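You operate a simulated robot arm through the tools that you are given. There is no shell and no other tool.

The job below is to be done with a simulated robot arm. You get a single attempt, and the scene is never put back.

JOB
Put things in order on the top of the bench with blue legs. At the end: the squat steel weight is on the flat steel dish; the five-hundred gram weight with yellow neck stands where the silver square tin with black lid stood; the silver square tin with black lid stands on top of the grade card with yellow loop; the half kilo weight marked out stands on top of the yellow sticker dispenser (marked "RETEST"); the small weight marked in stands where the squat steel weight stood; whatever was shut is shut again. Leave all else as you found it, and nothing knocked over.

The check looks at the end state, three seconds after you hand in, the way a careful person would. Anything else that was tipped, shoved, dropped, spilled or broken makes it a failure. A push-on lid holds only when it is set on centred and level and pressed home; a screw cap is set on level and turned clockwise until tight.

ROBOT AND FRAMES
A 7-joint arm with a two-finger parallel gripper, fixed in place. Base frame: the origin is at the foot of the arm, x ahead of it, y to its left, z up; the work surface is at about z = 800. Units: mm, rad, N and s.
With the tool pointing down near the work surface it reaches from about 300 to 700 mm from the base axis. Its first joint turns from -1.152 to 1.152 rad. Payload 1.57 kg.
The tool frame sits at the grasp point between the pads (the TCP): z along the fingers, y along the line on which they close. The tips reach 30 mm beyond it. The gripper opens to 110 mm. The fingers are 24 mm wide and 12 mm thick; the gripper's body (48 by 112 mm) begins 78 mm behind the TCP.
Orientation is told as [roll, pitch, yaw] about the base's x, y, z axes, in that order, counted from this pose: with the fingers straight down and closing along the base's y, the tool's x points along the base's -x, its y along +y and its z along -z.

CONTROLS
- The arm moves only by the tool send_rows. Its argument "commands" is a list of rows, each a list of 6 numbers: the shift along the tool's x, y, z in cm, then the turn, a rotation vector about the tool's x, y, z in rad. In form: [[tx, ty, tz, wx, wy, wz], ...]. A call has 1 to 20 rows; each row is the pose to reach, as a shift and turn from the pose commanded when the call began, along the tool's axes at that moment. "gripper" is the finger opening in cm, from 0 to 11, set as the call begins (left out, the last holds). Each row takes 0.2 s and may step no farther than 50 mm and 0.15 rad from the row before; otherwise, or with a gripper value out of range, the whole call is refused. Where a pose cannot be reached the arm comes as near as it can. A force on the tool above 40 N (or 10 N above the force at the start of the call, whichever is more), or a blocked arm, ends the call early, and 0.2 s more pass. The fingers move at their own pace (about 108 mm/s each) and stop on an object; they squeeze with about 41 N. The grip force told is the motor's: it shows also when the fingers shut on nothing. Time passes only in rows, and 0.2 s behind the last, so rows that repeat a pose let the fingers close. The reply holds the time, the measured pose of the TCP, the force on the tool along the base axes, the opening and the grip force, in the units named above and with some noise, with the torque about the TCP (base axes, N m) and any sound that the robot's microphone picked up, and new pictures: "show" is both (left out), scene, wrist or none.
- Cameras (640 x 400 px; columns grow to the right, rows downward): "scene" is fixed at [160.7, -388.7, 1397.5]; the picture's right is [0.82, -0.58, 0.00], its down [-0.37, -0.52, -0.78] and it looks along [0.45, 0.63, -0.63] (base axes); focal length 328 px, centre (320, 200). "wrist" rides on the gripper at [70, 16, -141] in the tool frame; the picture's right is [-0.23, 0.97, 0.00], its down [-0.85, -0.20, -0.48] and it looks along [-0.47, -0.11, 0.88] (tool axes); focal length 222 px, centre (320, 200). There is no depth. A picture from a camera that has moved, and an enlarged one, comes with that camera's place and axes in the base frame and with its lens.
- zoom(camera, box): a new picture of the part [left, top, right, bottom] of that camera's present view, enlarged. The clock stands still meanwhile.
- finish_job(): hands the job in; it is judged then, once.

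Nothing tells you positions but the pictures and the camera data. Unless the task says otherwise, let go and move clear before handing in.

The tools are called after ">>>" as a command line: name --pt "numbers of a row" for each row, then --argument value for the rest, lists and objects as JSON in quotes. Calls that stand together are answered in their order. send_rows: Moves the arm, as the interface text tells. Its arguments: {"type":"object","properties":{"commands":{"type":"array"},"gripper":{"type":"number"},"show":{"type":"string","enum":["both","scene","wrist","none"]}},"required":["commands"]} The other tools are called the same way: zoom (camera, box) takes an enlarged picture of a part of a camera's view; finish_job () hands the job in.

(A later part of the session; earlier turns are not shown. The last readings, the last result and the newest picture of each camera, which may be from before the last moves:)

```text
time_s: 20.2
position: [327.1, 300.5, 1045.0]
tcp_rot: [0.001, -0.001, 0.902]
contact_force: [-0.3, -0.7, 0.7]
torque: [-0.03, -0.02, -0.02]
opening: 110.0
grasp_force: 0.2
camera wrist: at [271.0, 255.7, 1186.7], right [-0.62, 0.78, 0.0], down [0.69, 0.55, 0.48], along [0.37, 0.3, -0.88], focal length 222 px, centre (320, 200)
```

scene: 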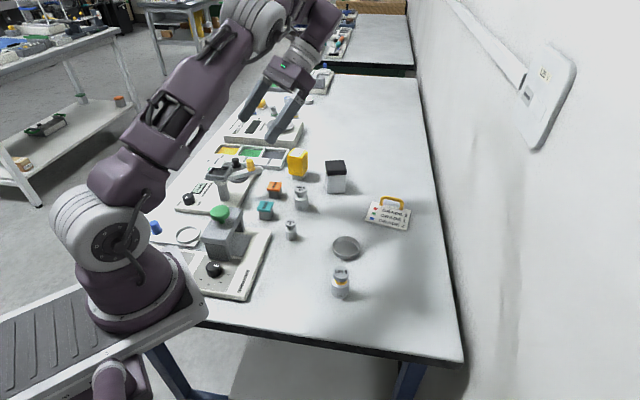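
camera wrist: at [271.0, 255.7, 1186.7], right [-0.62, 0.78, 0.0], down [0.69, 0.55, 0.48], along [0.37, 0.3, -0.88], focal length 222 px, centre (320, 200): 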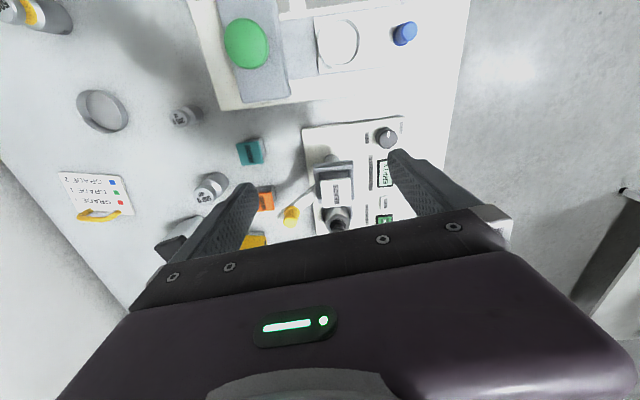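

>>> zoom --camera "wrist" --box '[220, 110, 420, 240]'

>>> zoom --camera "wrist" --box '[40, 50, 300, 260]'

>>> zoom --camera "wrist" --box '[180, 0, 440, 120]'

```text
3.08 times, centred on (320, 175) of wrist
camera zoom: at [271.0, 255.7, 1186.7], right [-0.62, 0.78, 0.0], down [0.69, 0.55, 0.48], along [0.37, 0.3, -0.88], focal length 684 px, centre (320, 277)
```

zoom: 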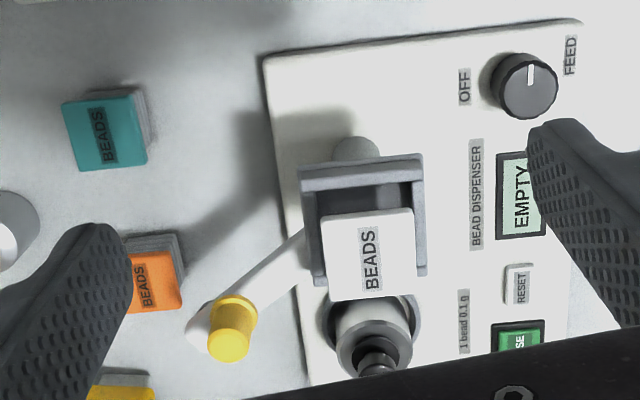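

```text
1.90 times, centred on (170, 155) of wrist
camera zoom: at [271.0, 255.7, 1186.7], right [-0.62, 0.78, 0.0], down [0.69, 0.55, 0.48], along [0.37, 0.3, -0.88], focal length 423 px, centre (606, 286)
```

zoom: 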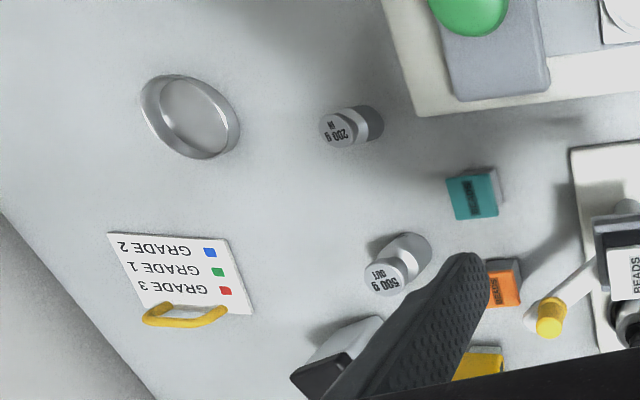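

```text
2.46 times, centred on (310, 60) of wrist
camera zoom: at [271.0, 255.7, 1186.7], right [-0.62, 0.78, 0.0], down [0.69, 0.55, 0.48], along [0.37, 0.3, -0.88], focal length 547 px, centre (345, 545)
```

zoom: 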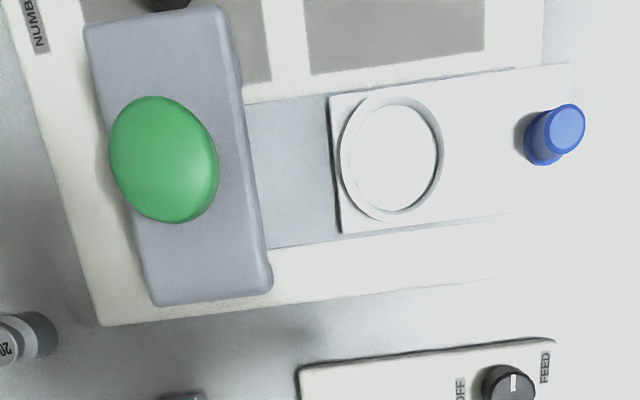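

Nothing else hides it in the open, so the tin is the likely hiding place. I'll go back to the tin, lift it and tilt it to feel and hear whether something slides inside.

>>> send_rows --pt "-1.3 -2.72 0.7 0 0 0.129" --pt "-2.6 -5.43 1.4 0 0 0.258" --pt "-3.9 -8.15 2.1 0 0 0.387" --pt "-5.2 -10.86 2.8 0 0 0.516" --pt "-6.5 -13.58 3.5 0 0 0.645" --pt "-7.8 -16.3 4.2 0 0 0.774" --pt "-9.1 -19.0 4.9 0 0 0.903" --pt "-10.4 -21.7 5.6 0 0 1.032" --pt "-11.7 -24.4 6.3 0 0 1.161" --pt "-13.0 -27.15 7.0 0 0 1.29" --pt "-14.32 -29.87 7.5 0 0 1.42" --pt "-14.32 -29.87 7.5 0 0 1.42" --gripper 8.0

>>> zoom --camera "wrist" --box '[260, 100, 420, 220]'

```text
time_s: 22.8
position: [632.0, 225.4, 957.9]
tcp_rot: [-0.045, 0.03, -0.474]
contact_force: [-0.5, 1.5, 0.3]
torque: [-0.03, 0.01, 0.01]
opening: 80.0
grasp_force: 0.0
out of reach, approached as far as the arm can: row 11
camera wrist: at [583.9, 275.9, 1101.3], right [0.65, 0.76, -0.05], down [0.69, -0.56, 0.46], along [0.32, -0.33, -0.89], focal length 222 px, centre (320, 200)
```

scene: 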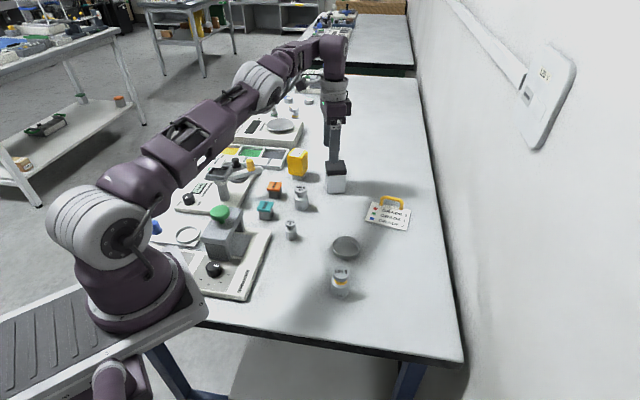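
wrist: 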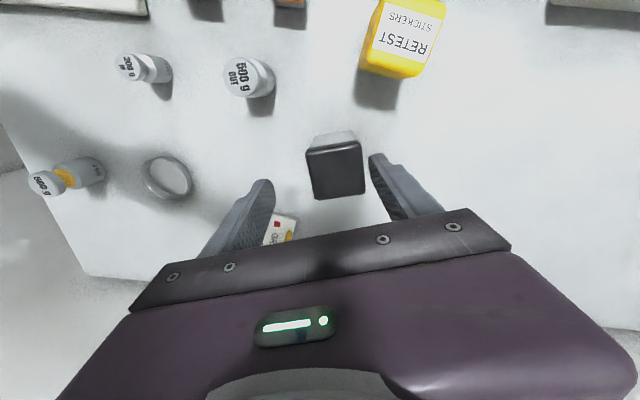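

```text
3.33 times, centred on (340, 160) of wrist
camera zoom: at [583.9, 275.9, 1101.3], right [0.65, 0.76, -0.05], down [0.69, -0.56, 0.46], along [0.32, -0.33, -0.89], focal length 740 px, centre (253, 333)
```

zoom: 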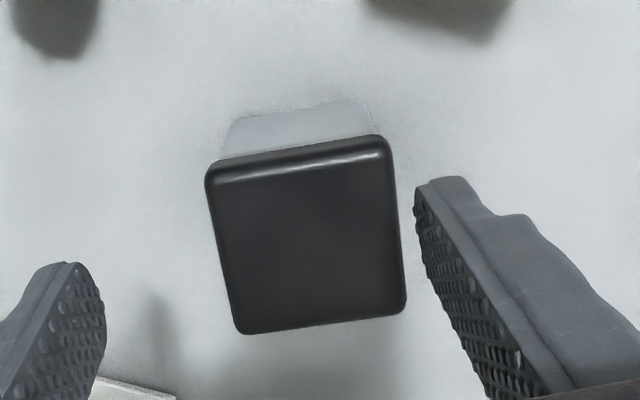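

The arm ran out of reach at that height (z 970). I'll lower a little and read the pose.

>>> send_rows --pt "0 0 1.5 0 0 0" --pt "0 0 3.0 0 0 0" --pt "0 0 3.0 0 0 0" --show "none"

```text
time_s: 23.6
position: [649.6, 226.4, 940.5]
tcp_rot: [0.0, 0.0, -0.521]
contact_force: [0.7, 0.3, 0.4]
torque: [0.02, -0.01, 0.02]
opening: 79.8
grasp_force: 0.1
```

>>> send_rows --pt "0 0 3.3 0 0 0" --pt "0 0 6.6 0 0 0" --pt "0 0 6.6 0 0 0" --show "none"

>>> send_rows --pt "0 0 0 0 0 0" --pt "0 0 0 0 0 0" --pt "0 0 0 0 0 0" --gripper 4.0 --show "none"

>>> send_rows --pt "0 0 -1.5 0 0 0" --pt "0 0 -3 0 0 0" --pt "0 0 -5 0 0 0" --pt "0 0 -5 0 0 0" --pt "0 0 -5 0 0 0" --show "none"

```text
time_s: 24.4
position: [651.2, 225.9, 875.2]
tcp_rot: [0.0, -0.001, -0.519]
contact_force: [-0.3, -0.2, -0.2]
torque: [0.0, 0.05, 0.0]
opening: 79.9
grasp_force: 0.1
```

```text
time_s: 25.2
position: [651.1, 226.4, 875.8]
tcp_rot: [0.0, -0.001, -0.52]
contact_force: [-0.7, 0.0, 0.5]
torque: [0.0, 0.02, 0.0]
opening: 57.5
grasp_force: 40.9
```

```text
time_s: 26.4
position: [652.1, 226.1, 925.8]
tcp_rot: [0.0, 0.0, -0.521]
contact_force: [-0.4, 0.0, -2.0]
torque: [-0.01, -0.01, 0.0]
opening: 57.6
grasp_force: 41.4
```

>>> send_rows --pt "0.5 -3.6 -0.2 0 0 0" --pt "1.0 -7.2 -0.4 0 0 0" --pt "1.46 -10.7 -0.5 0 0 0" --pt "1.46 -10.7 -0.5 0 0 0" --show "scene"

>>> send_rows --pt "0 0 0 0.14 0 0" --pt "0 0 0 0.28 0 0" --pt "0 0 0 0.42 0 0" --pt "0 0 0 0.56 0 0" --pt "0 0 0 0.7 0 0" --pt "0 0 0 0.7 0 0" --pt "0 0 0 0.7 0 0" --show "scene"

>>> send_rows --pt "0 0 0 0 0 0" --pt "0 0 0 0 0 0" --show "none"

>>> send_rows --pt "0 0 0 -0.14 0 0" --pt "0 0 0 -0.28 0 0" --pt "0 0 0 -0.42 0 0" --pt "0 0 0 -0.56 0 0" --pt "0 0 0 -0.7 0 0" --pt "0 0 0 -0.84 0 0" --pt "0 0 0 -0.98 0 0" --pt "0 0 0 -1.12 0 0" --pt "0 0 0 -1.26 0 0" --pt "0 0 0 -1.4 0 0" --pt "0 0 0 -1.4 0 0" --pt "0 0 0 -1.4 0 0" --show "scene"

```text
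time_s: 27.4
position: [651.9, 226.8, 925.0]
tcp_rot: [0.0, -0.001, -0.519]
contact_force: [-0.3, 0.2, -1.5]
torque: [0.03, 0.04, 0.0]
opening: 57.5
grasp_force: 41.4
out of reach, approached as far as the arm can: row 1, 2, 3, 4
```

scene: 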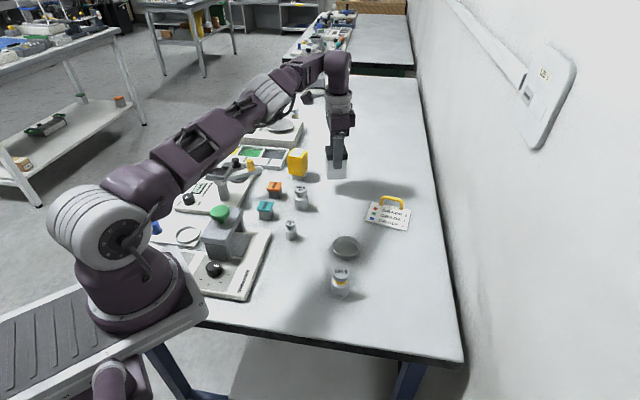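

```text
time_s: 29.0
position: [552.3, 143.9, 933.8]
tcp_rot: [-0.688, 0.006, -0.497]
contact_force: [0.2, -0.9, -1.1]
torque: [0.05, -0.02, 0.01]
opening: 57.4
grasp_force: 40.5
out of reach, approached as far as the arm can: row 1, 2, 3, 4, 5, 6, 7
```

scene: 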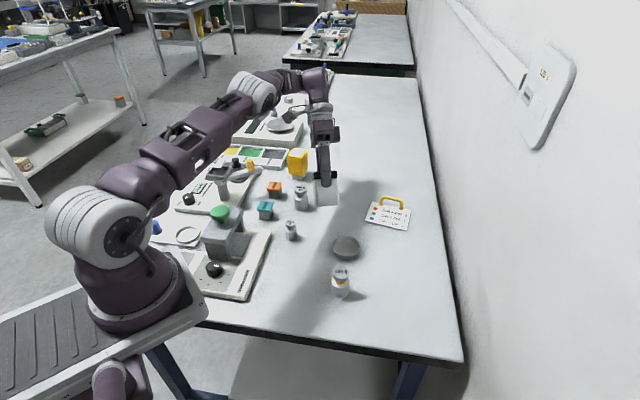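

```text
time_s: 29.6
position: [551.7, 144.6, 934.1]
tcp_rot: [-0.688, 0.003, -0.499]
contact_force: [-0.1, -0.1, -0.6]
torque: [0.03, 0.0, -0.01]
opening: 57.6
grasp_force: 40.2
```

```text
time_s: 32.2
position: [547.5, 144.3, 932.3]
tcp_rot: [0.7, 0.001, -0.52]
contact_force: [0.0, 0.1, -1.4]
torque: [-0.03, 0.02, 0.0]
opening: 57.5
grasp_force: 40.5
```

scene: 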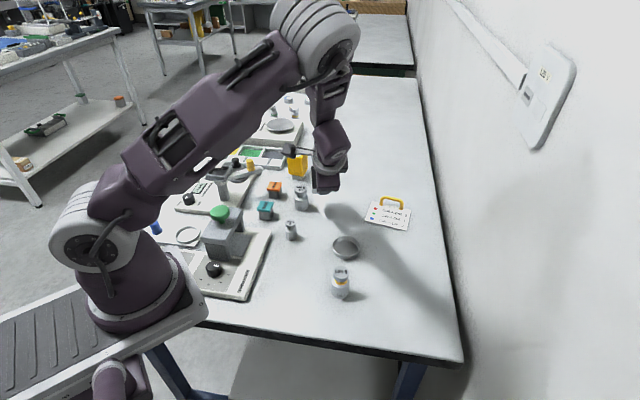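

The tin tilts silently, weight stays ~1.3 N. I'll zoom in on the bead dispenser's round fitting and other spots in the present scene view, while the arm is out of the way.

>>> zoom --camera "scene" --box '[200, 140, 280, 200]'

>>> zoom --camera "scene" --box '[190, 190, 280, 300]'

>>> zoom --camera "scene" --box '[290, 130, 360, 220]'

>>> zoom --camera "wrist" --box '[0, 0, 640, 400]'

```text
6.67 times, centred on (240, 170) of scene
camera zoom: at [160.7, -388.7, 1397.5], right [0.82, -0.58, 0.0], down [-0.37, -0.52, -0.78], along [0.45, 0.63, -0.63], focal length 2186 px, centre (853, 400)
```

zoom: 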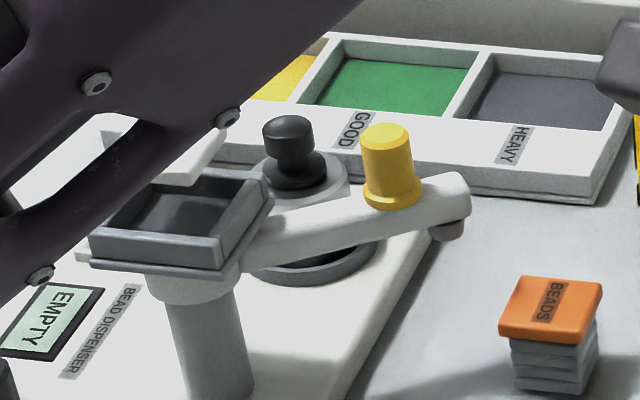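

```text
3.64 times, centred on (235, 245) of scene
camera zoom: at [160.7, -388.7, 1397.5], right [0.82, -0.58, 0.0], down [-0.37, -0.52, -0.78], along [0.45, 0.63, -0.63], focal length 1192 px, centre (629, 36)
```

zoom: 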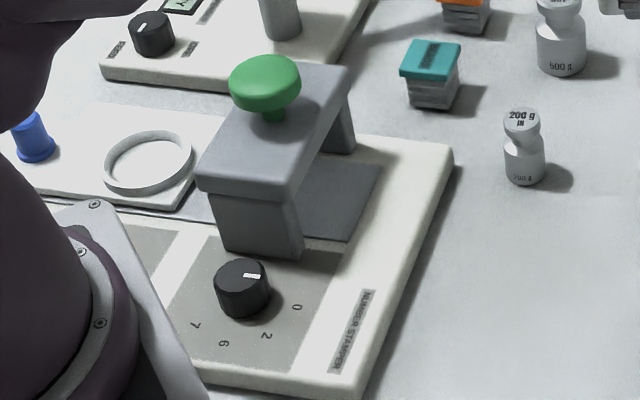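

```text
4.44 times, centred on (325, 175) of scene
camera zoom: at [160.7, -388.7, 1397.5], right [0.82, -0.58, 0.0], down [-0.37, -0.52, -0.78], along [0.45, 0.63, -0.63], focal length 1457 px, centre (298, 311)
```

zoom: 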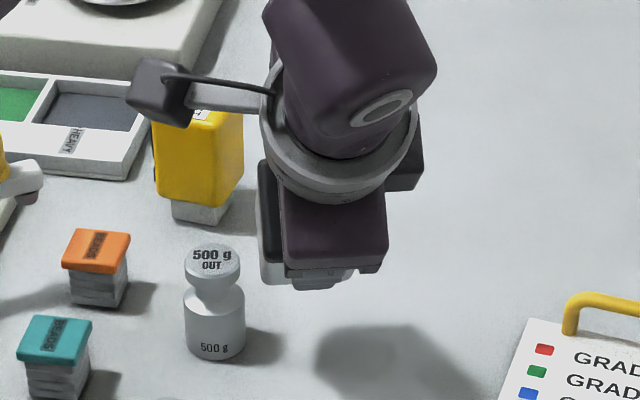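

```text
1.00 times, centred on (320, 200) of wrist (not enlarged: the box is as wide or as high as the picture)
camera zoom: at [448.3, 111.3, 1050.3], right [0.57, 0.53, 0.63], down [0.51, -0.83, 0.24], along [0.64, 0.19, -0.74], focal length 222 px, centre (320, 200)
```

zoom: 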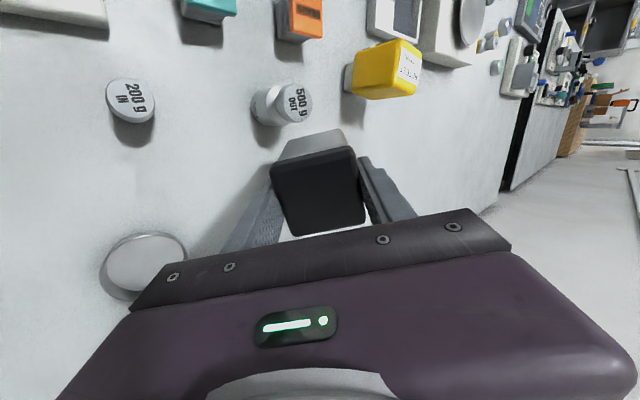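

The pot with a black knob on the bead dispenser looks like a lidded container I should check. First I'll bring the tool upright with the tin.

>>> send_rows --pt "0 0 0 0.14 0 0" --pt "0 0 0 0.28 0 0" --pt "0 0 0 0.42 0 0" --pt "0 0 0 0.56 0 0" --pt "0 0 0 0.7 0 0" --pt "0 0 0 0.7 0 0" --show "both"

```text
time_s: 33.6
position: [548.2, 144.6, 931.6]
tcp_rot: [-0.002, 0.0, -0.52]
contact_force: [0.0, -0.4, 0.3]
torque: [-0.01, 0.0, 0.0]
opening: 57.7
grasp_force: 41.3
camera wrist: at [495.7, 194.2, 1072.9], right [0.68, 0.73, 0.0], down [0.64, -0.6, 0.48], along [0.35, -0.33, -0.88], focal length 222 px, centre (320, 200)
```

scene: 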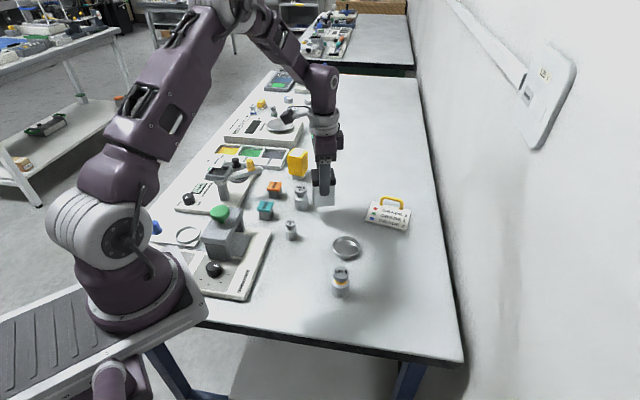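
wrist: 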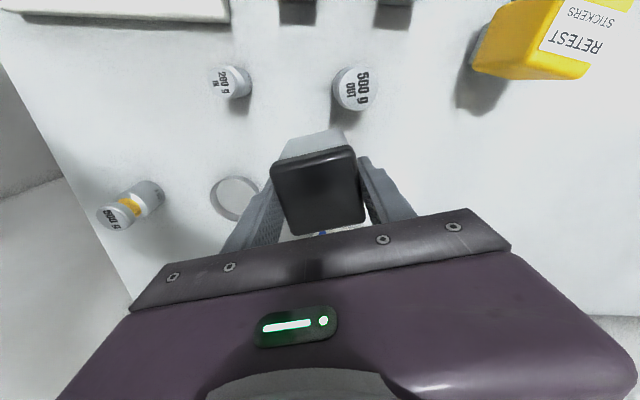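

I'll zoom in on the card now to get its corners accurately, since the tin in hand is due to stand there.

>>> zoom --camera "scene" --box '[355, 185, 425, 240]'

>>> zoom --camera "scene" --box '[300, 140, 350, 215]'

```text
7.27 times, centred on (390, 212) of scene
camera zoom: at [160.8, -388.7, 1397.5], right [0.82, -0.58, 0.0], down [-0.37, -0.52, -0.78], along [0.45, 0.63, -0.63], focal length 2384 px, centre (-189, 109)
```

zoom: 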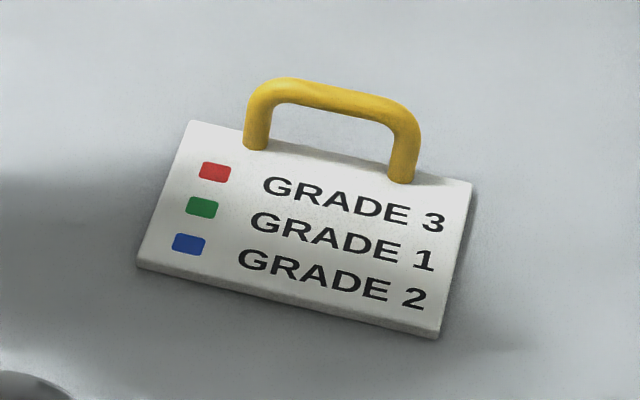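

```text
5.33 times, centred on (325, 178) of scene
camera zoom: at [160.8, -388.7, 1397.5], right [0.82, -0.58, 0.0], down [-0.37, -0.52, -0.78], along [0.45, 0.63, -0.63], focal length 1749 px, centre (293, 320)
```

zoom: 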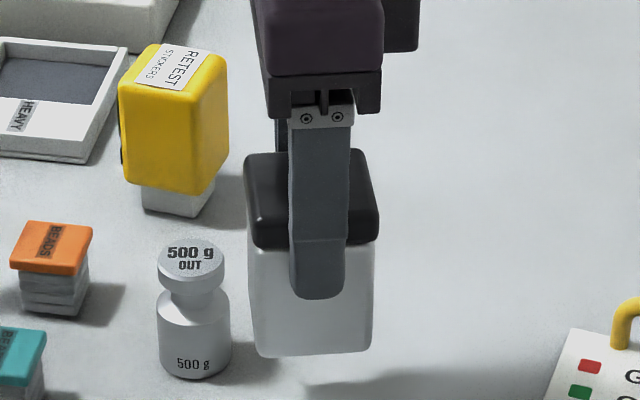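

Card corners come out at about (627,64), (698,113), (760,25), (689,−24), with the loop standing up along its far edge. I'll carry the tin to about (685,39), turned square with the card with fingers along the card's long axis, clear of the loop.

>>> send_rows --pt "-1.9 -0.27 0 0 0 -0.125" --pt "-3.8 -0.53 0 0 0 -0.25" --pt "-5.7 -0.8 0 0 0 -0.375" --pt "-7.6 -1.07 0 0 0 -0.5" --pt "-9.5 -1.33 0 0 0 -0.625" --pt "-11.4 -1.6 0 0 0 -0.75" --pt "-13.3 -1.87 0 0 0 -0.875" --pt "-15.2 -2.13 0 0 0 -1.0" --pt "-17.14 -2.4 0 0 0 -1.126" --pt "-17.14 -2.4 0 0 0 -1.126" --show "both"

>>> zoom --camera "scene" --box '[340, 150, 430, 240]'

```text
time_s: 35.8
position: [684.7, 39.4, 932.5]
tcp_rot: [0.001, 0.001, 0.607]
contact_force: [-0.5, -0.4, -2.1]
torque: [0.03, 0.01, 0.01]
opening: 57.7
grasp_force: 41.1
camera wrist: at [618.0, 12.0, 1073.1], right [-0.37, 0.93, 0.0], down [0.82, 0.32, 0.48], along [0.44, 0.18, -0.88], focal length 222 px, centre (320, 200)
```

scene: 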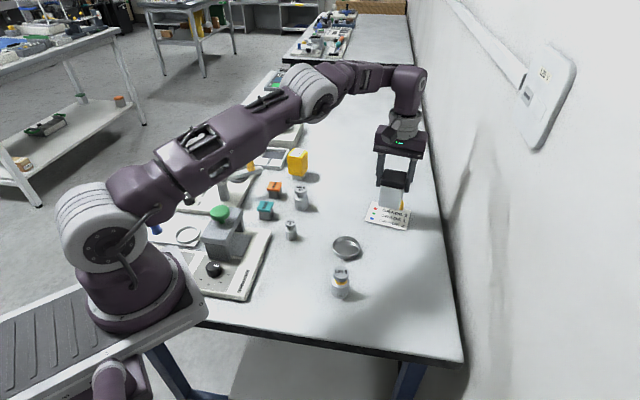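
wrist: 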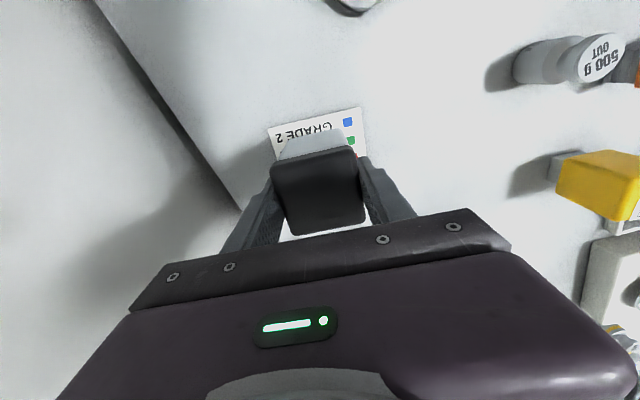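

```text
4.44 times, centred on (385, 195) of scene
camera zoom: at [160.7, -388.8, 1397.5], right [0.82, -0.58, 0.0], down [-0.37, -0.52, -0.78], along [0.45, 0.63, -0.63], focal length 1457 px, centre (31, 222)
```

zoom: 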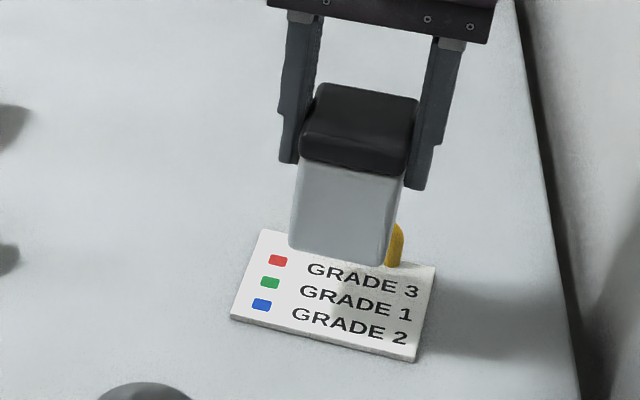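

The tin lines up over the card with clearance to the loop. Lowering it slowly now.

>>> send_rows --pt "0 0 1.5 0 0 0" --pt "0 0 3.0 0 0 0" --pt "0 0 4.2 0 0 0" --pt "0 0 4.8 0 0 0" --pt "0 0 4.9 0 0 0" --pt "0 0 4.9 0 0 0" --show "none"

>>> zoom --camera "scene" --box '[340, 150, 430, 240]'

```text
time_s: 37.2
position: [684.0, 38.0, 882.4]
tcp_rot: [0.001, 0.0, 0.607]
contact_force: [-0.4, -1.0, -1.3]
torque: [0.02, 0.02, -0.02]
opening: 57.2
grasp_force: 41.3
```

```text
4.44 times, centred on (385, 195) of scene
camera zoom: at [160.7, -388.7, 1397.5], right [0.82, -0.58, 0.0], down [-0.37, -0.52, -0.78], along [0.45, 0.63, -0.63], focal length 1457 px, centre (31, 222)
```

zoom: 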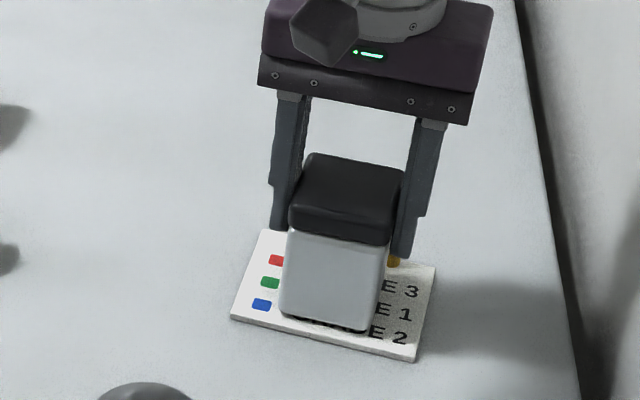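

>>> send_rows --pt "0 0 0.1 0 0 0" --pt "0 0 0.2 0 0 0" --pt "0 0 0.3 0 0 0" --show "none"

>>> zoom --camera "scene" --box '[360, 190, 420, 240]'

```text
time_s: 38.0
position: [685.4, 37.7, 880.7]
tcp_rot: [-0.001, -0.003, 0.605]
contact_force: [-2.5, -0.6, 11.3]
torque: [0.11, 0.24, 0.03]
opening: 57.7
grasp_force: 40.9
```

```text
8.00 times, centred on (390, 215) of scene
camera zoom: at [160.4, -388.8, 1397.6], right [0.82, -0.58, 0.0], down [-0.37, -0.52, -0.78], along [0.45, 0.63, -0.63], focal length 2623 px, centre (-240, 80)
```

zoom: 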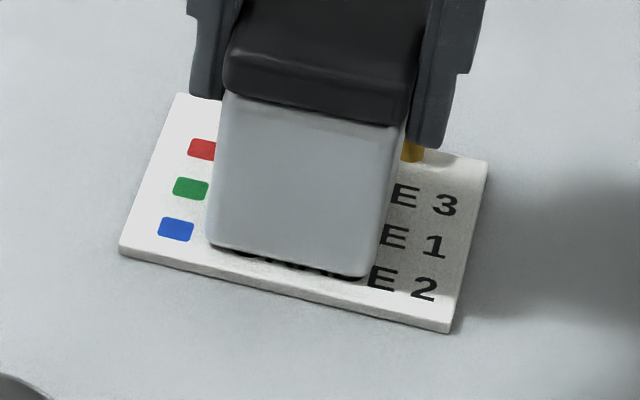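

Contact is made. I'll ease off slightly and open the gripper to 8 cm, then rise.

>>> send_rows --pt "0 0 -0.1 0 0 0" --pt "0 0 -0.1 0 0 0" --show "none"

>>> send_rows --pt "0 0 0 0 0 0" --pt "0 0 0 0 0 0" --pt "0 0 0 0 0 0" --gripper 8.0 --show "none"

>>> zoom --camera "scene" --box '[350, 170, 430, 240]'

```text
time_s: 38.6
position: [685.3, 39.0, 880.0]
tcp_rot: [-0.001, -0.002, 0.608]
contact_force: [2.3, 0.3, 8.1]
torque: [0.08, -0.27, 0.02]
opening: 57.5
grasp_force: 41.2
```

```text
time_s: 39.4
position: [685.4, 38.3, 880.8]
tcp_rot: [0.0, -0.001, 0.606]
contact_force: [0.6, -0.1, 0.6]
torque: [-0.02, -0.02, 0.01]
opening: 80.1
grasp_force: 0.1
```

```text
5.71 times, centred on (390, 205) of scene
camera zoom: at [160.7, -388.7, 1397.5], right [0.82, -0.58, 0.0], down [-0.37, -0.52, -0.78], along [0.45, 0.63, -0.63], focal length 1874 px, centre (-80, 171)
```

zoom: 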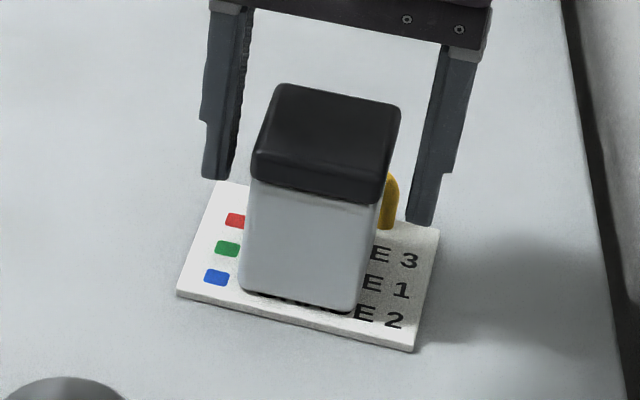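

The tin stands cleanly on the card. Now I'll go look at the pot with the black knob on the bead dispenser.

>>> send_rows --pt "0 0 -3 0 0 0" --pt "0 0 -6 0 0 0" --pt "0.76 3.69 -6.8 0 0 -0.122" --pt "1.51 7.38 -7.5 0 0 -0.244" --pt "2.27 11.06 -8.3 0 0 -0.367" --pt "3.03 14.75 -9.0 0 0 -0.489" --pt "3.78 18.44 -9.8 0 0 -0.611" --pt "4.54 22.13 -10.5 0 0 -0.733" --pt "5.3 25.81 -11.3 0 0 -0.856" --pt "6.05 29.5 -12.0 0 0 -0.978" --pt "6.81 33.19 -12.8 0 0 -1.1" --pt "6.81 33.19 -12.8 0 0 -1.1" --show "both"

```text
time_s: 42.0
position: [440.1, 272.3, 1010.1]
tcp_rot: [0.001, 0.001, 1.708]
contact_force: [-0.1, -0.3, 0.0]
torque: [0.03, -0.01, 0.03]
opening: 79.9
grasp_force: 0.0
camera wrist: at [433.6, 201.5, 1150.5], right [-1.0, 0.09, 0.0], down [0.08, 0.87, 0.48], along [0.04, 0.48, -0.88], focal length 222 px, centre (320, 200)
```

scene: 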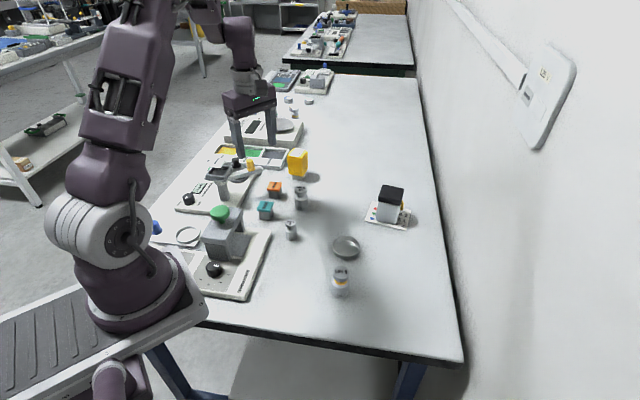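
wrist: 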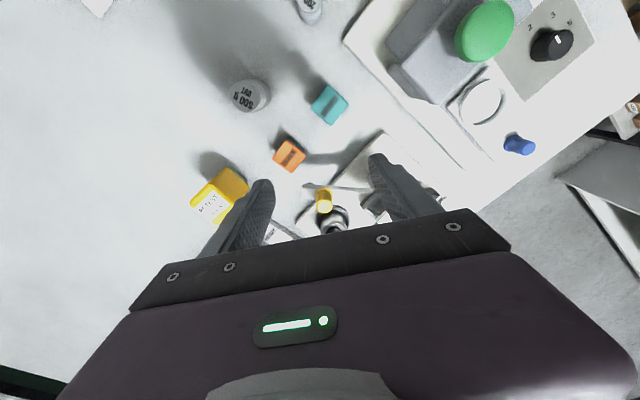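

>>> zoom --camera "wrist" --box '[270, 150, 400, 245]'

>>> zoom --camera "scene" --box '[200, 140, 290, 200]'

>>> zoom --camera "scene" --box '[225, 80, 325, 150]'

```text
4.21 times, centred on (335, 198) of wrist
camera zoom: at [433.6, 201.5, 1150.5], right [-1.0, 0.09, 0.0], down [0.08, 0.87, 0.48], along [0.04, 0.48, -0.88], focal length 935 px, centre (257, 210)
```

zoom: 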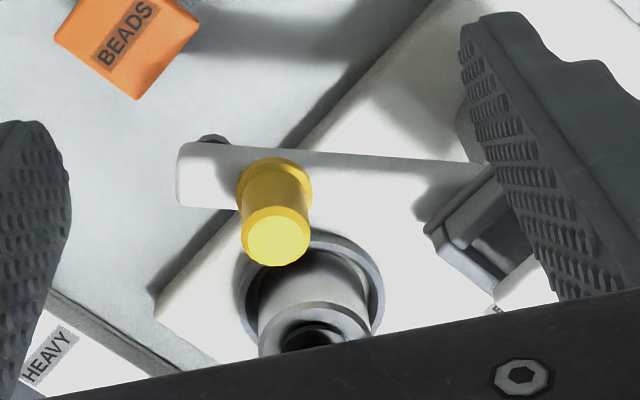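

```text
6.67 times, centred on (245, 170) of scene
camera zoom: at [160.7, -388.7, 1397.5], right [0.82, -0.58, 0.0], down [-0.37, -0.52, -0.78], along [0.45, 0.63, -0.63], focal length 2186 px, centre (820, 400)
```

zoom: 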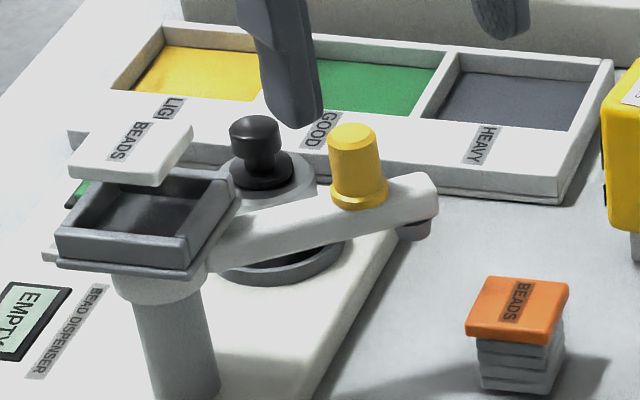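

```text
5.71 times, centred on (275, 115) of scene
camera zoom: at [160.7, -388.7, 1397.5], right [0.82, -0.58, 0.0], down [-0.37, -0.52, -0.78], along [0.45, 0.63, -0.63], focal length 1874 px, centre (577, 686)
```

zoom: 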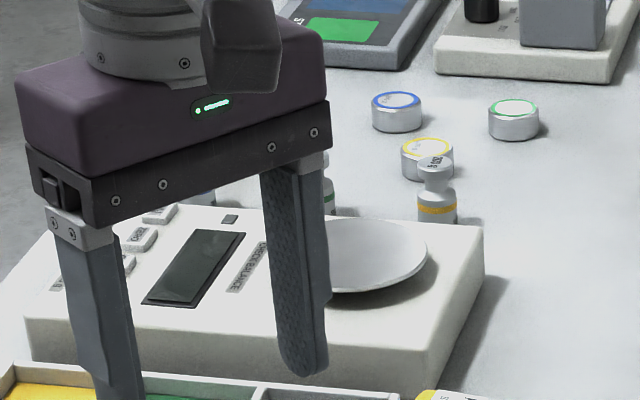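

I'd like a clear look at the steel can with the black knob, from another side and safely high.

>>> send_rows --pt "-0.85 -0.94 -0.41 0 0 -0.127" --pt "-1.7 -1.88 -0.83 0 0 -0.255" --pt "-2.55 -2.82 -1.24 0 0 -0.382" --pt "-3.4 -3.76 -1.66 0 0 -0.51" --pt "-4.26 -4.7 -2.07 0 0 -0.637" --pt "-5.1 -5.64 -2.5 0 0 -0.765" --pt "-5.96 -6.58 -2.9 0 0 -0.892" --pt "-5.96 -6.58 -2.9 0 0 -0.892" --show "wrist"

>>> zoom --camera "wrist" --box '[240, 120, 400, 240]'

```text
time_s: 43.8
position: [497.7, 341.2, 1038.0]
tcp_rot: [0.001, 0.0, 2.599]
contact_force: [-0.5, -0.9, 0.4]
torque: [-0.04, 0.01, -0.02]
opening: 80.2
grasp_force: 0.1
camera wrist: at [548.5, 291.4, 1179.2], right [-0.7, -0.72, 0.0], down [-0.63, 0.61, 0.48], along [-0.34, 0.33, -0.88], focal length 222 px, centre (320, 200)
```

wrist: 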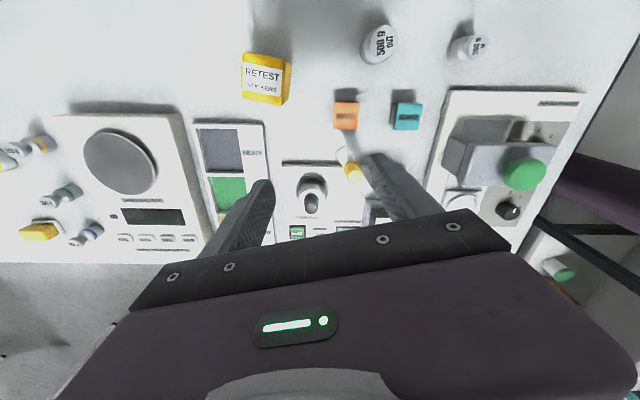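

```text
3.33 times, centred on (320, 180) of wrist
camera zoom: at [548.5, 291.4, 1179.2], right [-0.7, -0.72, 0.0], down [-0.63, 0.61, 0.48], along [-0.34, 0.33, -0.88], focal length 740 px, centre (320, 267)
```

zoom: 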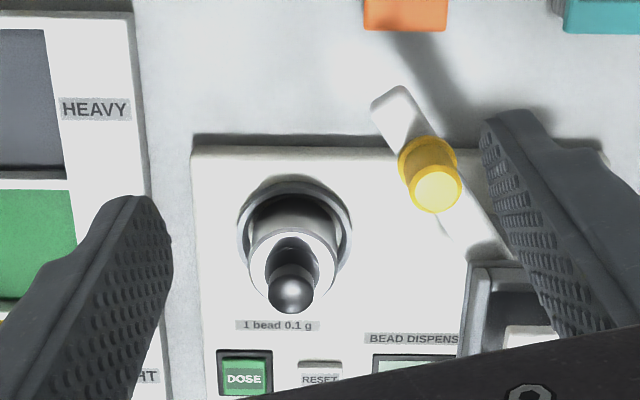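

That is a steel weight with a black knob standing in a ring nest on the bead dispenser – very likely the squat steel weight. Zooming in further.

>>> zoom --camera "wrist" --box '[290, 155, 335, 205]'

>>> zoom --camera "scene" --box '[215, 145, 260, 190]'

>>> zoom --camera "wrist" --box '[40, 90, 300, 250]'

>>> zoom --camera "wrist" --box '[320, 80, 600, 240]'

```text
8.00 times, centred on (312, 180) of wrist
camera zoom: at [548.5, 291.4, 1179.2], right [-0.7, -0.72, 0.0], down [-0.63, 0.61, 0.48], along [-0.34, 0.33, -0.88], focal length 1777 px, centre (380, 360)
```

zoom: 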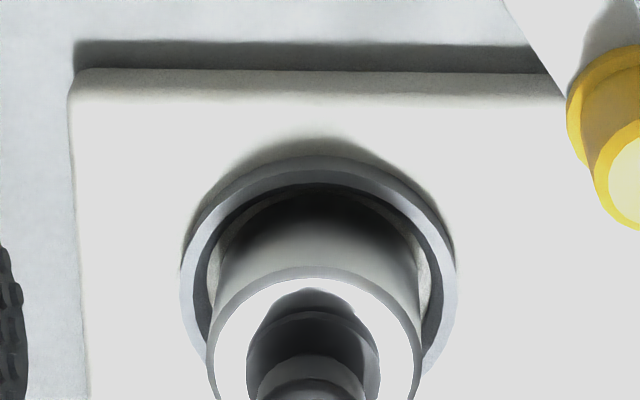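

```text
8.89 times, centred on (238, 168) of scene
camera zoom: at [160.7, -388.7, 1397.5], right [0.82, -0.58, 0.0], down [-0.37, -0.52, -0.78], along [0.45, 0.63, -0.63], focal length 2914 px, centre (1053, 489)
```

zoom: 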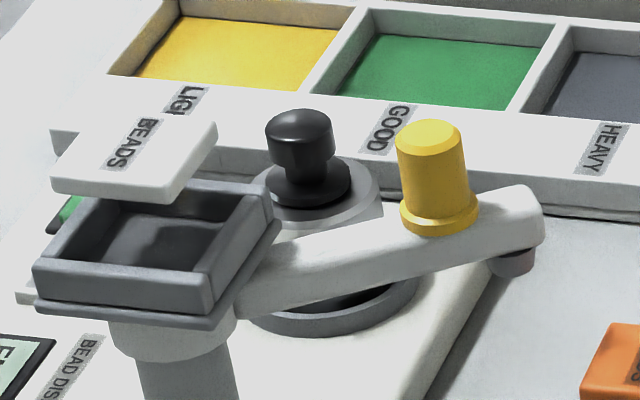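

```text
2.46 times, centred on (170, 170) of wrist
camera zoom: at [548.5, 291.4, 1179.2], right [-0.7, -0.72, 0.0], down [-0.63, 0.61, 0.48], along [-0.34, 0.33, -0.88], focal length 547 px, centre (689, 274)
```

zoom: 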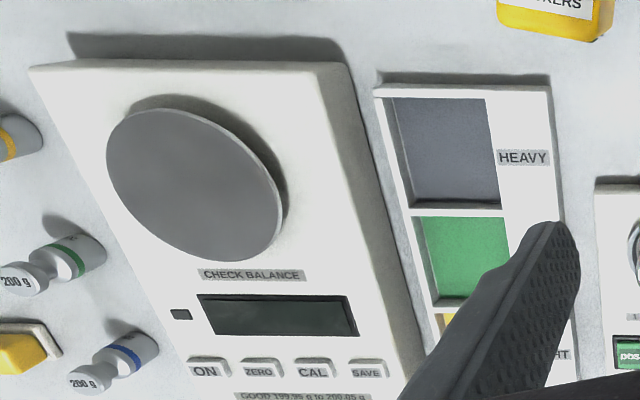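

```text
2.29 times, centred on (460, 160) of wrist
camera zoom: at [548.5, 291.4, 1179.2], right [-0.7, -0.72, 0.0], down [-0.63, 0.61, 0.48], along [-0.34, 0.33, -0.88], focal length 508 px, centre (0, 291)
```

zoom: 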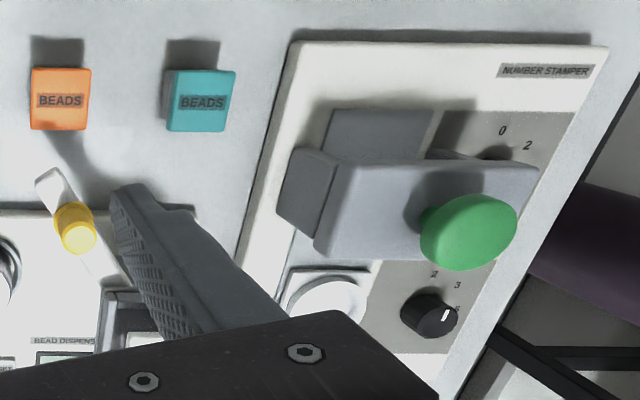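

The can is about 43 mm wide, centred near (432,423), top at z≈860 plus a black stopper knob, standing in a ring nest (ring top ≈821). I'm confident this is the squat steel weight; its stopper must stay shut. I'll hover above it.

>>> send_rows --pt "-0.9 -0.33 0.5 0 0 0.127" --pt "-1.8 -0.67 1.0 0 0 0.255" --pt "-2.7 -1.0 1.5 0 0 0.382" --pt "-3.6 -1.33 2.0 0 0 0.51" --pt "-4.5 -1.67 2.8 0 0 0.637" --pt "-5.4 -2.0 3.5 0 0 0.764" --pt "-6.3 -2.33 4.3 0 0 0.89" --pt "-7.2 -2.67 5.1 0 0 1.018" --pt "-8.1 -3.0 6.0 0 0 1.145" --pt "-9.0 -3.33 6.9 0 0 1.272" --pt "-9.85 -3.67 7.8 0 0 1.4" --pt "-9.85 -3.67 7.8 0 0 1.4" --gripper 8 --show "both"

>>> zoom --camera "wrist" --box '[240, 110, 400, 230]'

>>> zoom --camera "scene" --box '[200, 110, 280, 190]'

```text
time_s: 46.4
position: [431.5, 423.3, 960.0]
tcp_rot: [0.0, -0.001, 1.197]
contact_force: [-0.2, 0.1, 0.0]
torque: [0.02, 0.02, 0.01]
opening: 80.0
grasp_force: 0.1
camera wrist: at [390.9, 364.4, 1101.0], right [-0.82, 0.57, 0.0], down [0.5, 0.72, 0.48], along [0.27, 0.39, -0.88], focal length 222 px, centre (320, 200)
```

scene: 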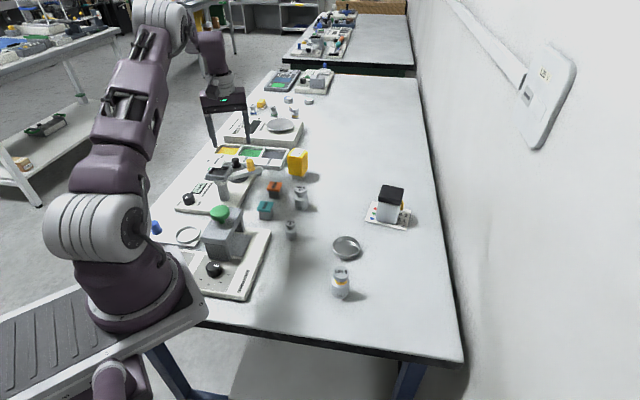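
wrist: 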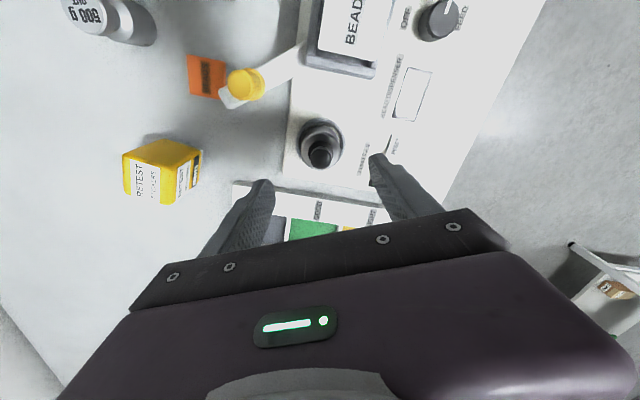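

```text
3.33 times, centred on (320, 170) of wrist
camera zoom: at [390.9, 364.4, 1101.0], right [-0.82, 0.57, 0.0], down [0.5, 0.72, 0.48], along [0.27, 0.39, -0.88], focal length 740 px, centre (320, 300)
```

zoom: 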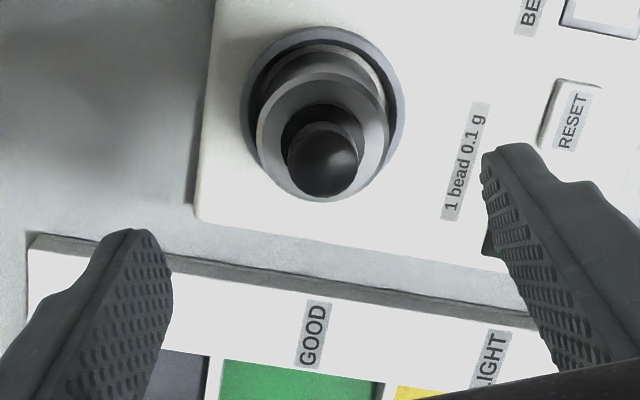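

```text
5.00 times, centred on (240, 150) of scene
camera zoom: at [160.7, -388.7, 1397.5], right [0.82, -0.58, 0.0], down [-0.37, -0.52, -0.78], along [0.45, 0.63, -0.63], focal length 1639 px, centre (720, 450)
```

zoom: 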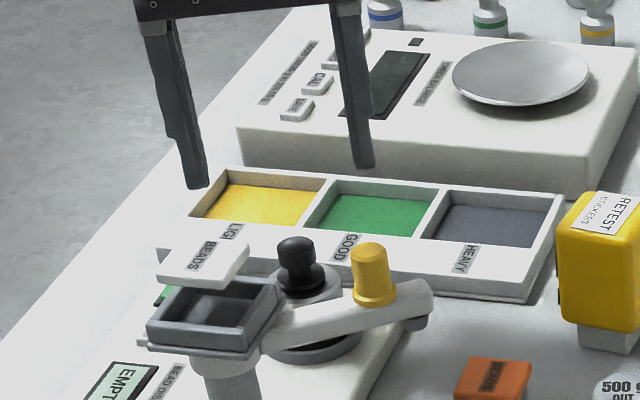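

The can is centred between the fingers. Lowering to grip the steel body above the nest ring.

>>> send_rows --pt "0 0 3 0 0 0" --pt "0 0 6 0 0 0" --pt "0 0 8 0 0 0" --pt "0 0 9.8 0 0 0" --pt "0 0 9.8 0 0 0" --gripper 8 --show "both"

>>> zoom --camera "wrist" --box '[240, 110, 400, 230]'

>>> zoom --camera "scene" --box '[200, 110, 280, 190]'

```text
time_s: 47.6
position: [432.2, 423.0, 861.8]
tcp_rot: [0.001, 0.0, 1.198]
contact_force: [0.4, 0.4, 0.3]
torque: [0.01, -0.01, -0.01]
opening: 79.9
grasp_force: 0.0
camera wrist: at [391.2, 364.1, 1002.5], right [-0.82, 0.57, 0.0], down [0.5, 0.72, 0.48], along [0.27, 0.39, -0.88], focal length 222 px, centre (320, 200)
```

scene: 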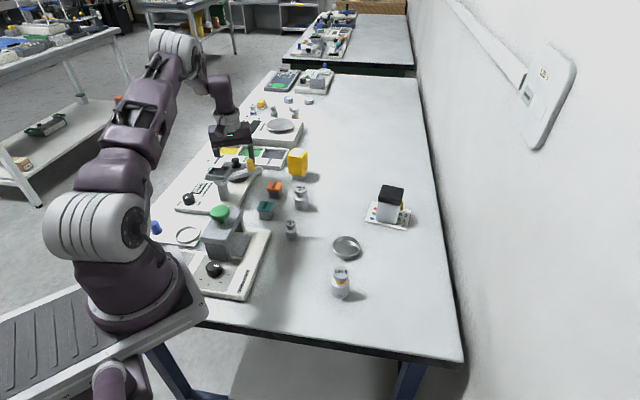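
wrist: 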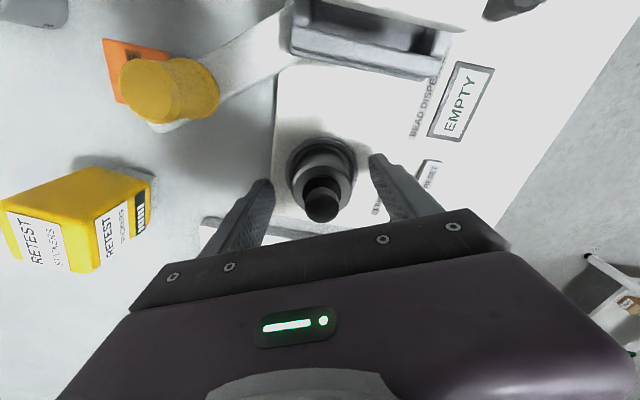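

```text
3.33 times, centred on (320, 170) of wrist
camera zoom: at [391.2, 364.1, 1002.5], right [-0.82, 0.57, 0.0], down [0.5, 0.72, 0.48], along [0.27, 0.39, -0.88], focal length 740 px, centre (320, 300)
```

zoom: 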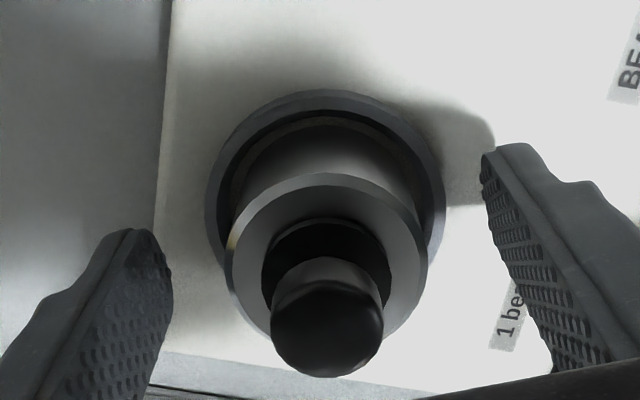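

```text
5.00 times, centred on (240, 150) of scene
camera zoom: at [160.7, -388.7, 1397.5], right [0.82, -0.58, 0.0], down [-0.37, -0.52, -0.78], along [0.45, 0.63, -0.63], focal length 1639 px, centre (720, 450)
```

zoom: 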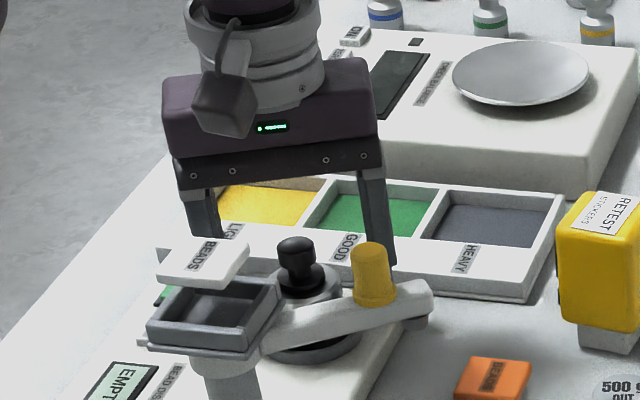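

Small offset (about 2–3 mm); I'll correct it, then close on the can.

>>> send_rows --pt "0.25 0.22 0 0 0 0" --pt "0.25 0.22 0 0 0 0" --show "none"

>>> send_rows --pt "0 0 0 0 0 0" --pt "0 0 0 0 0 0" --pt "0 0 0 0 0 0" --gripper 2.5 --show "none"

>>> zoom --camera "wrist" --box '[240, 110, 400, 230]'

```text
time_s: 48.2
position: [430.2, 421.6, 861.0]
tcp_rot: [0.0, -0.002, 1.196]
contact_force: [-0.6, -0.4, 0.4]
torque: [0.01, 0.03, 0.0]
opening: 79.9
grasp_force: 0.0
```

```text
time_s: 49.0
position: [430.1, 420.5, 862.3]
tcp_rot: [0.0, 0.0, 1.197]
contact_force: [1.9, -1.7, 1.5]
torque: [-0.04, -0.08, -0.05]
opening: 44.7
grasp_force: 41.2
```

```text
3.33 times, centred on (320, 170) of wrist
camera zoom: at [388.7, 362.5, 1002.9], right [-0.82, 0.57, 0.0], down [0.5, 0.72, 0.48], along [0.27, 0.39, -0.88], focal length 740 px, centre (320, 300)
```

zoom: 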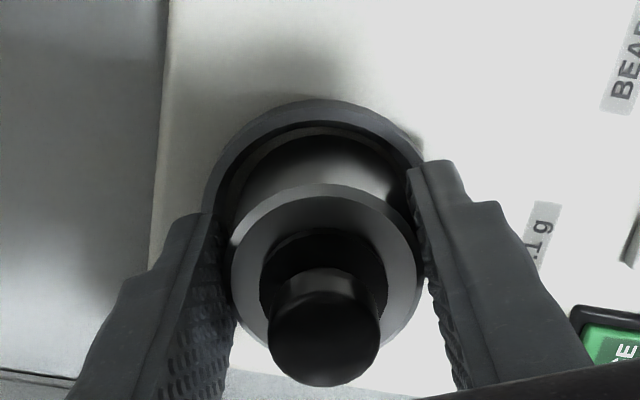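

>>> send_rows --pt "0 0 -0.4 0 0 0" --pt "0 0 -0.8 0 0 0" --show "none"

>>> zoom --camera "wrist" --box '[240, 110, 400, 230]'

>>> zoom --camera "scene" --box '[200, 110, 280, 190]'

```text
time_s: 49.6
position: [429.3, 421.0, 868.4]
tcp_rot: [-0.001, 0.003, 1.197]
contact_force: [0.1, -1.1, -4.9]
torque: [0.01, 0.04, 0.0]
opening: 44.2
grasp_force: 40.7
```

```text
3.33 times, centred on (320, 170) of wrist
camera zoom: at [388.0, 362.8, 1010.5], right [-0.82, 0.57, 0.0], down [0.5, 0.72, 0.48], along [0.27, 0.39, -0.88], focal length 740 px, centre (320, 300)
```

zoom: 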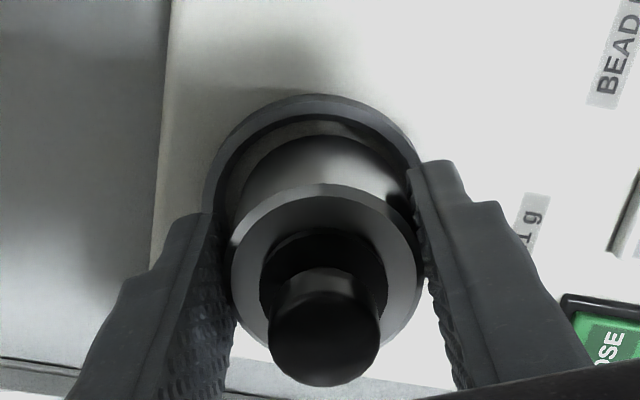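

```text
5.00 times, centred on (240, 150) of scene
camera zoom: at [160.8, -388.7, 1397.5], right [0.82, -0.58, 0.0], down [-0.37, -0.52, -0.78], along [0.45, 0.63, -0.63], focal length 1639 px, centre (720, 450)
```

zoom: 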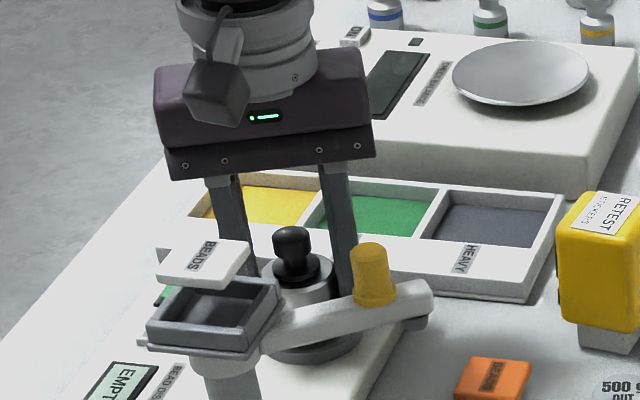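

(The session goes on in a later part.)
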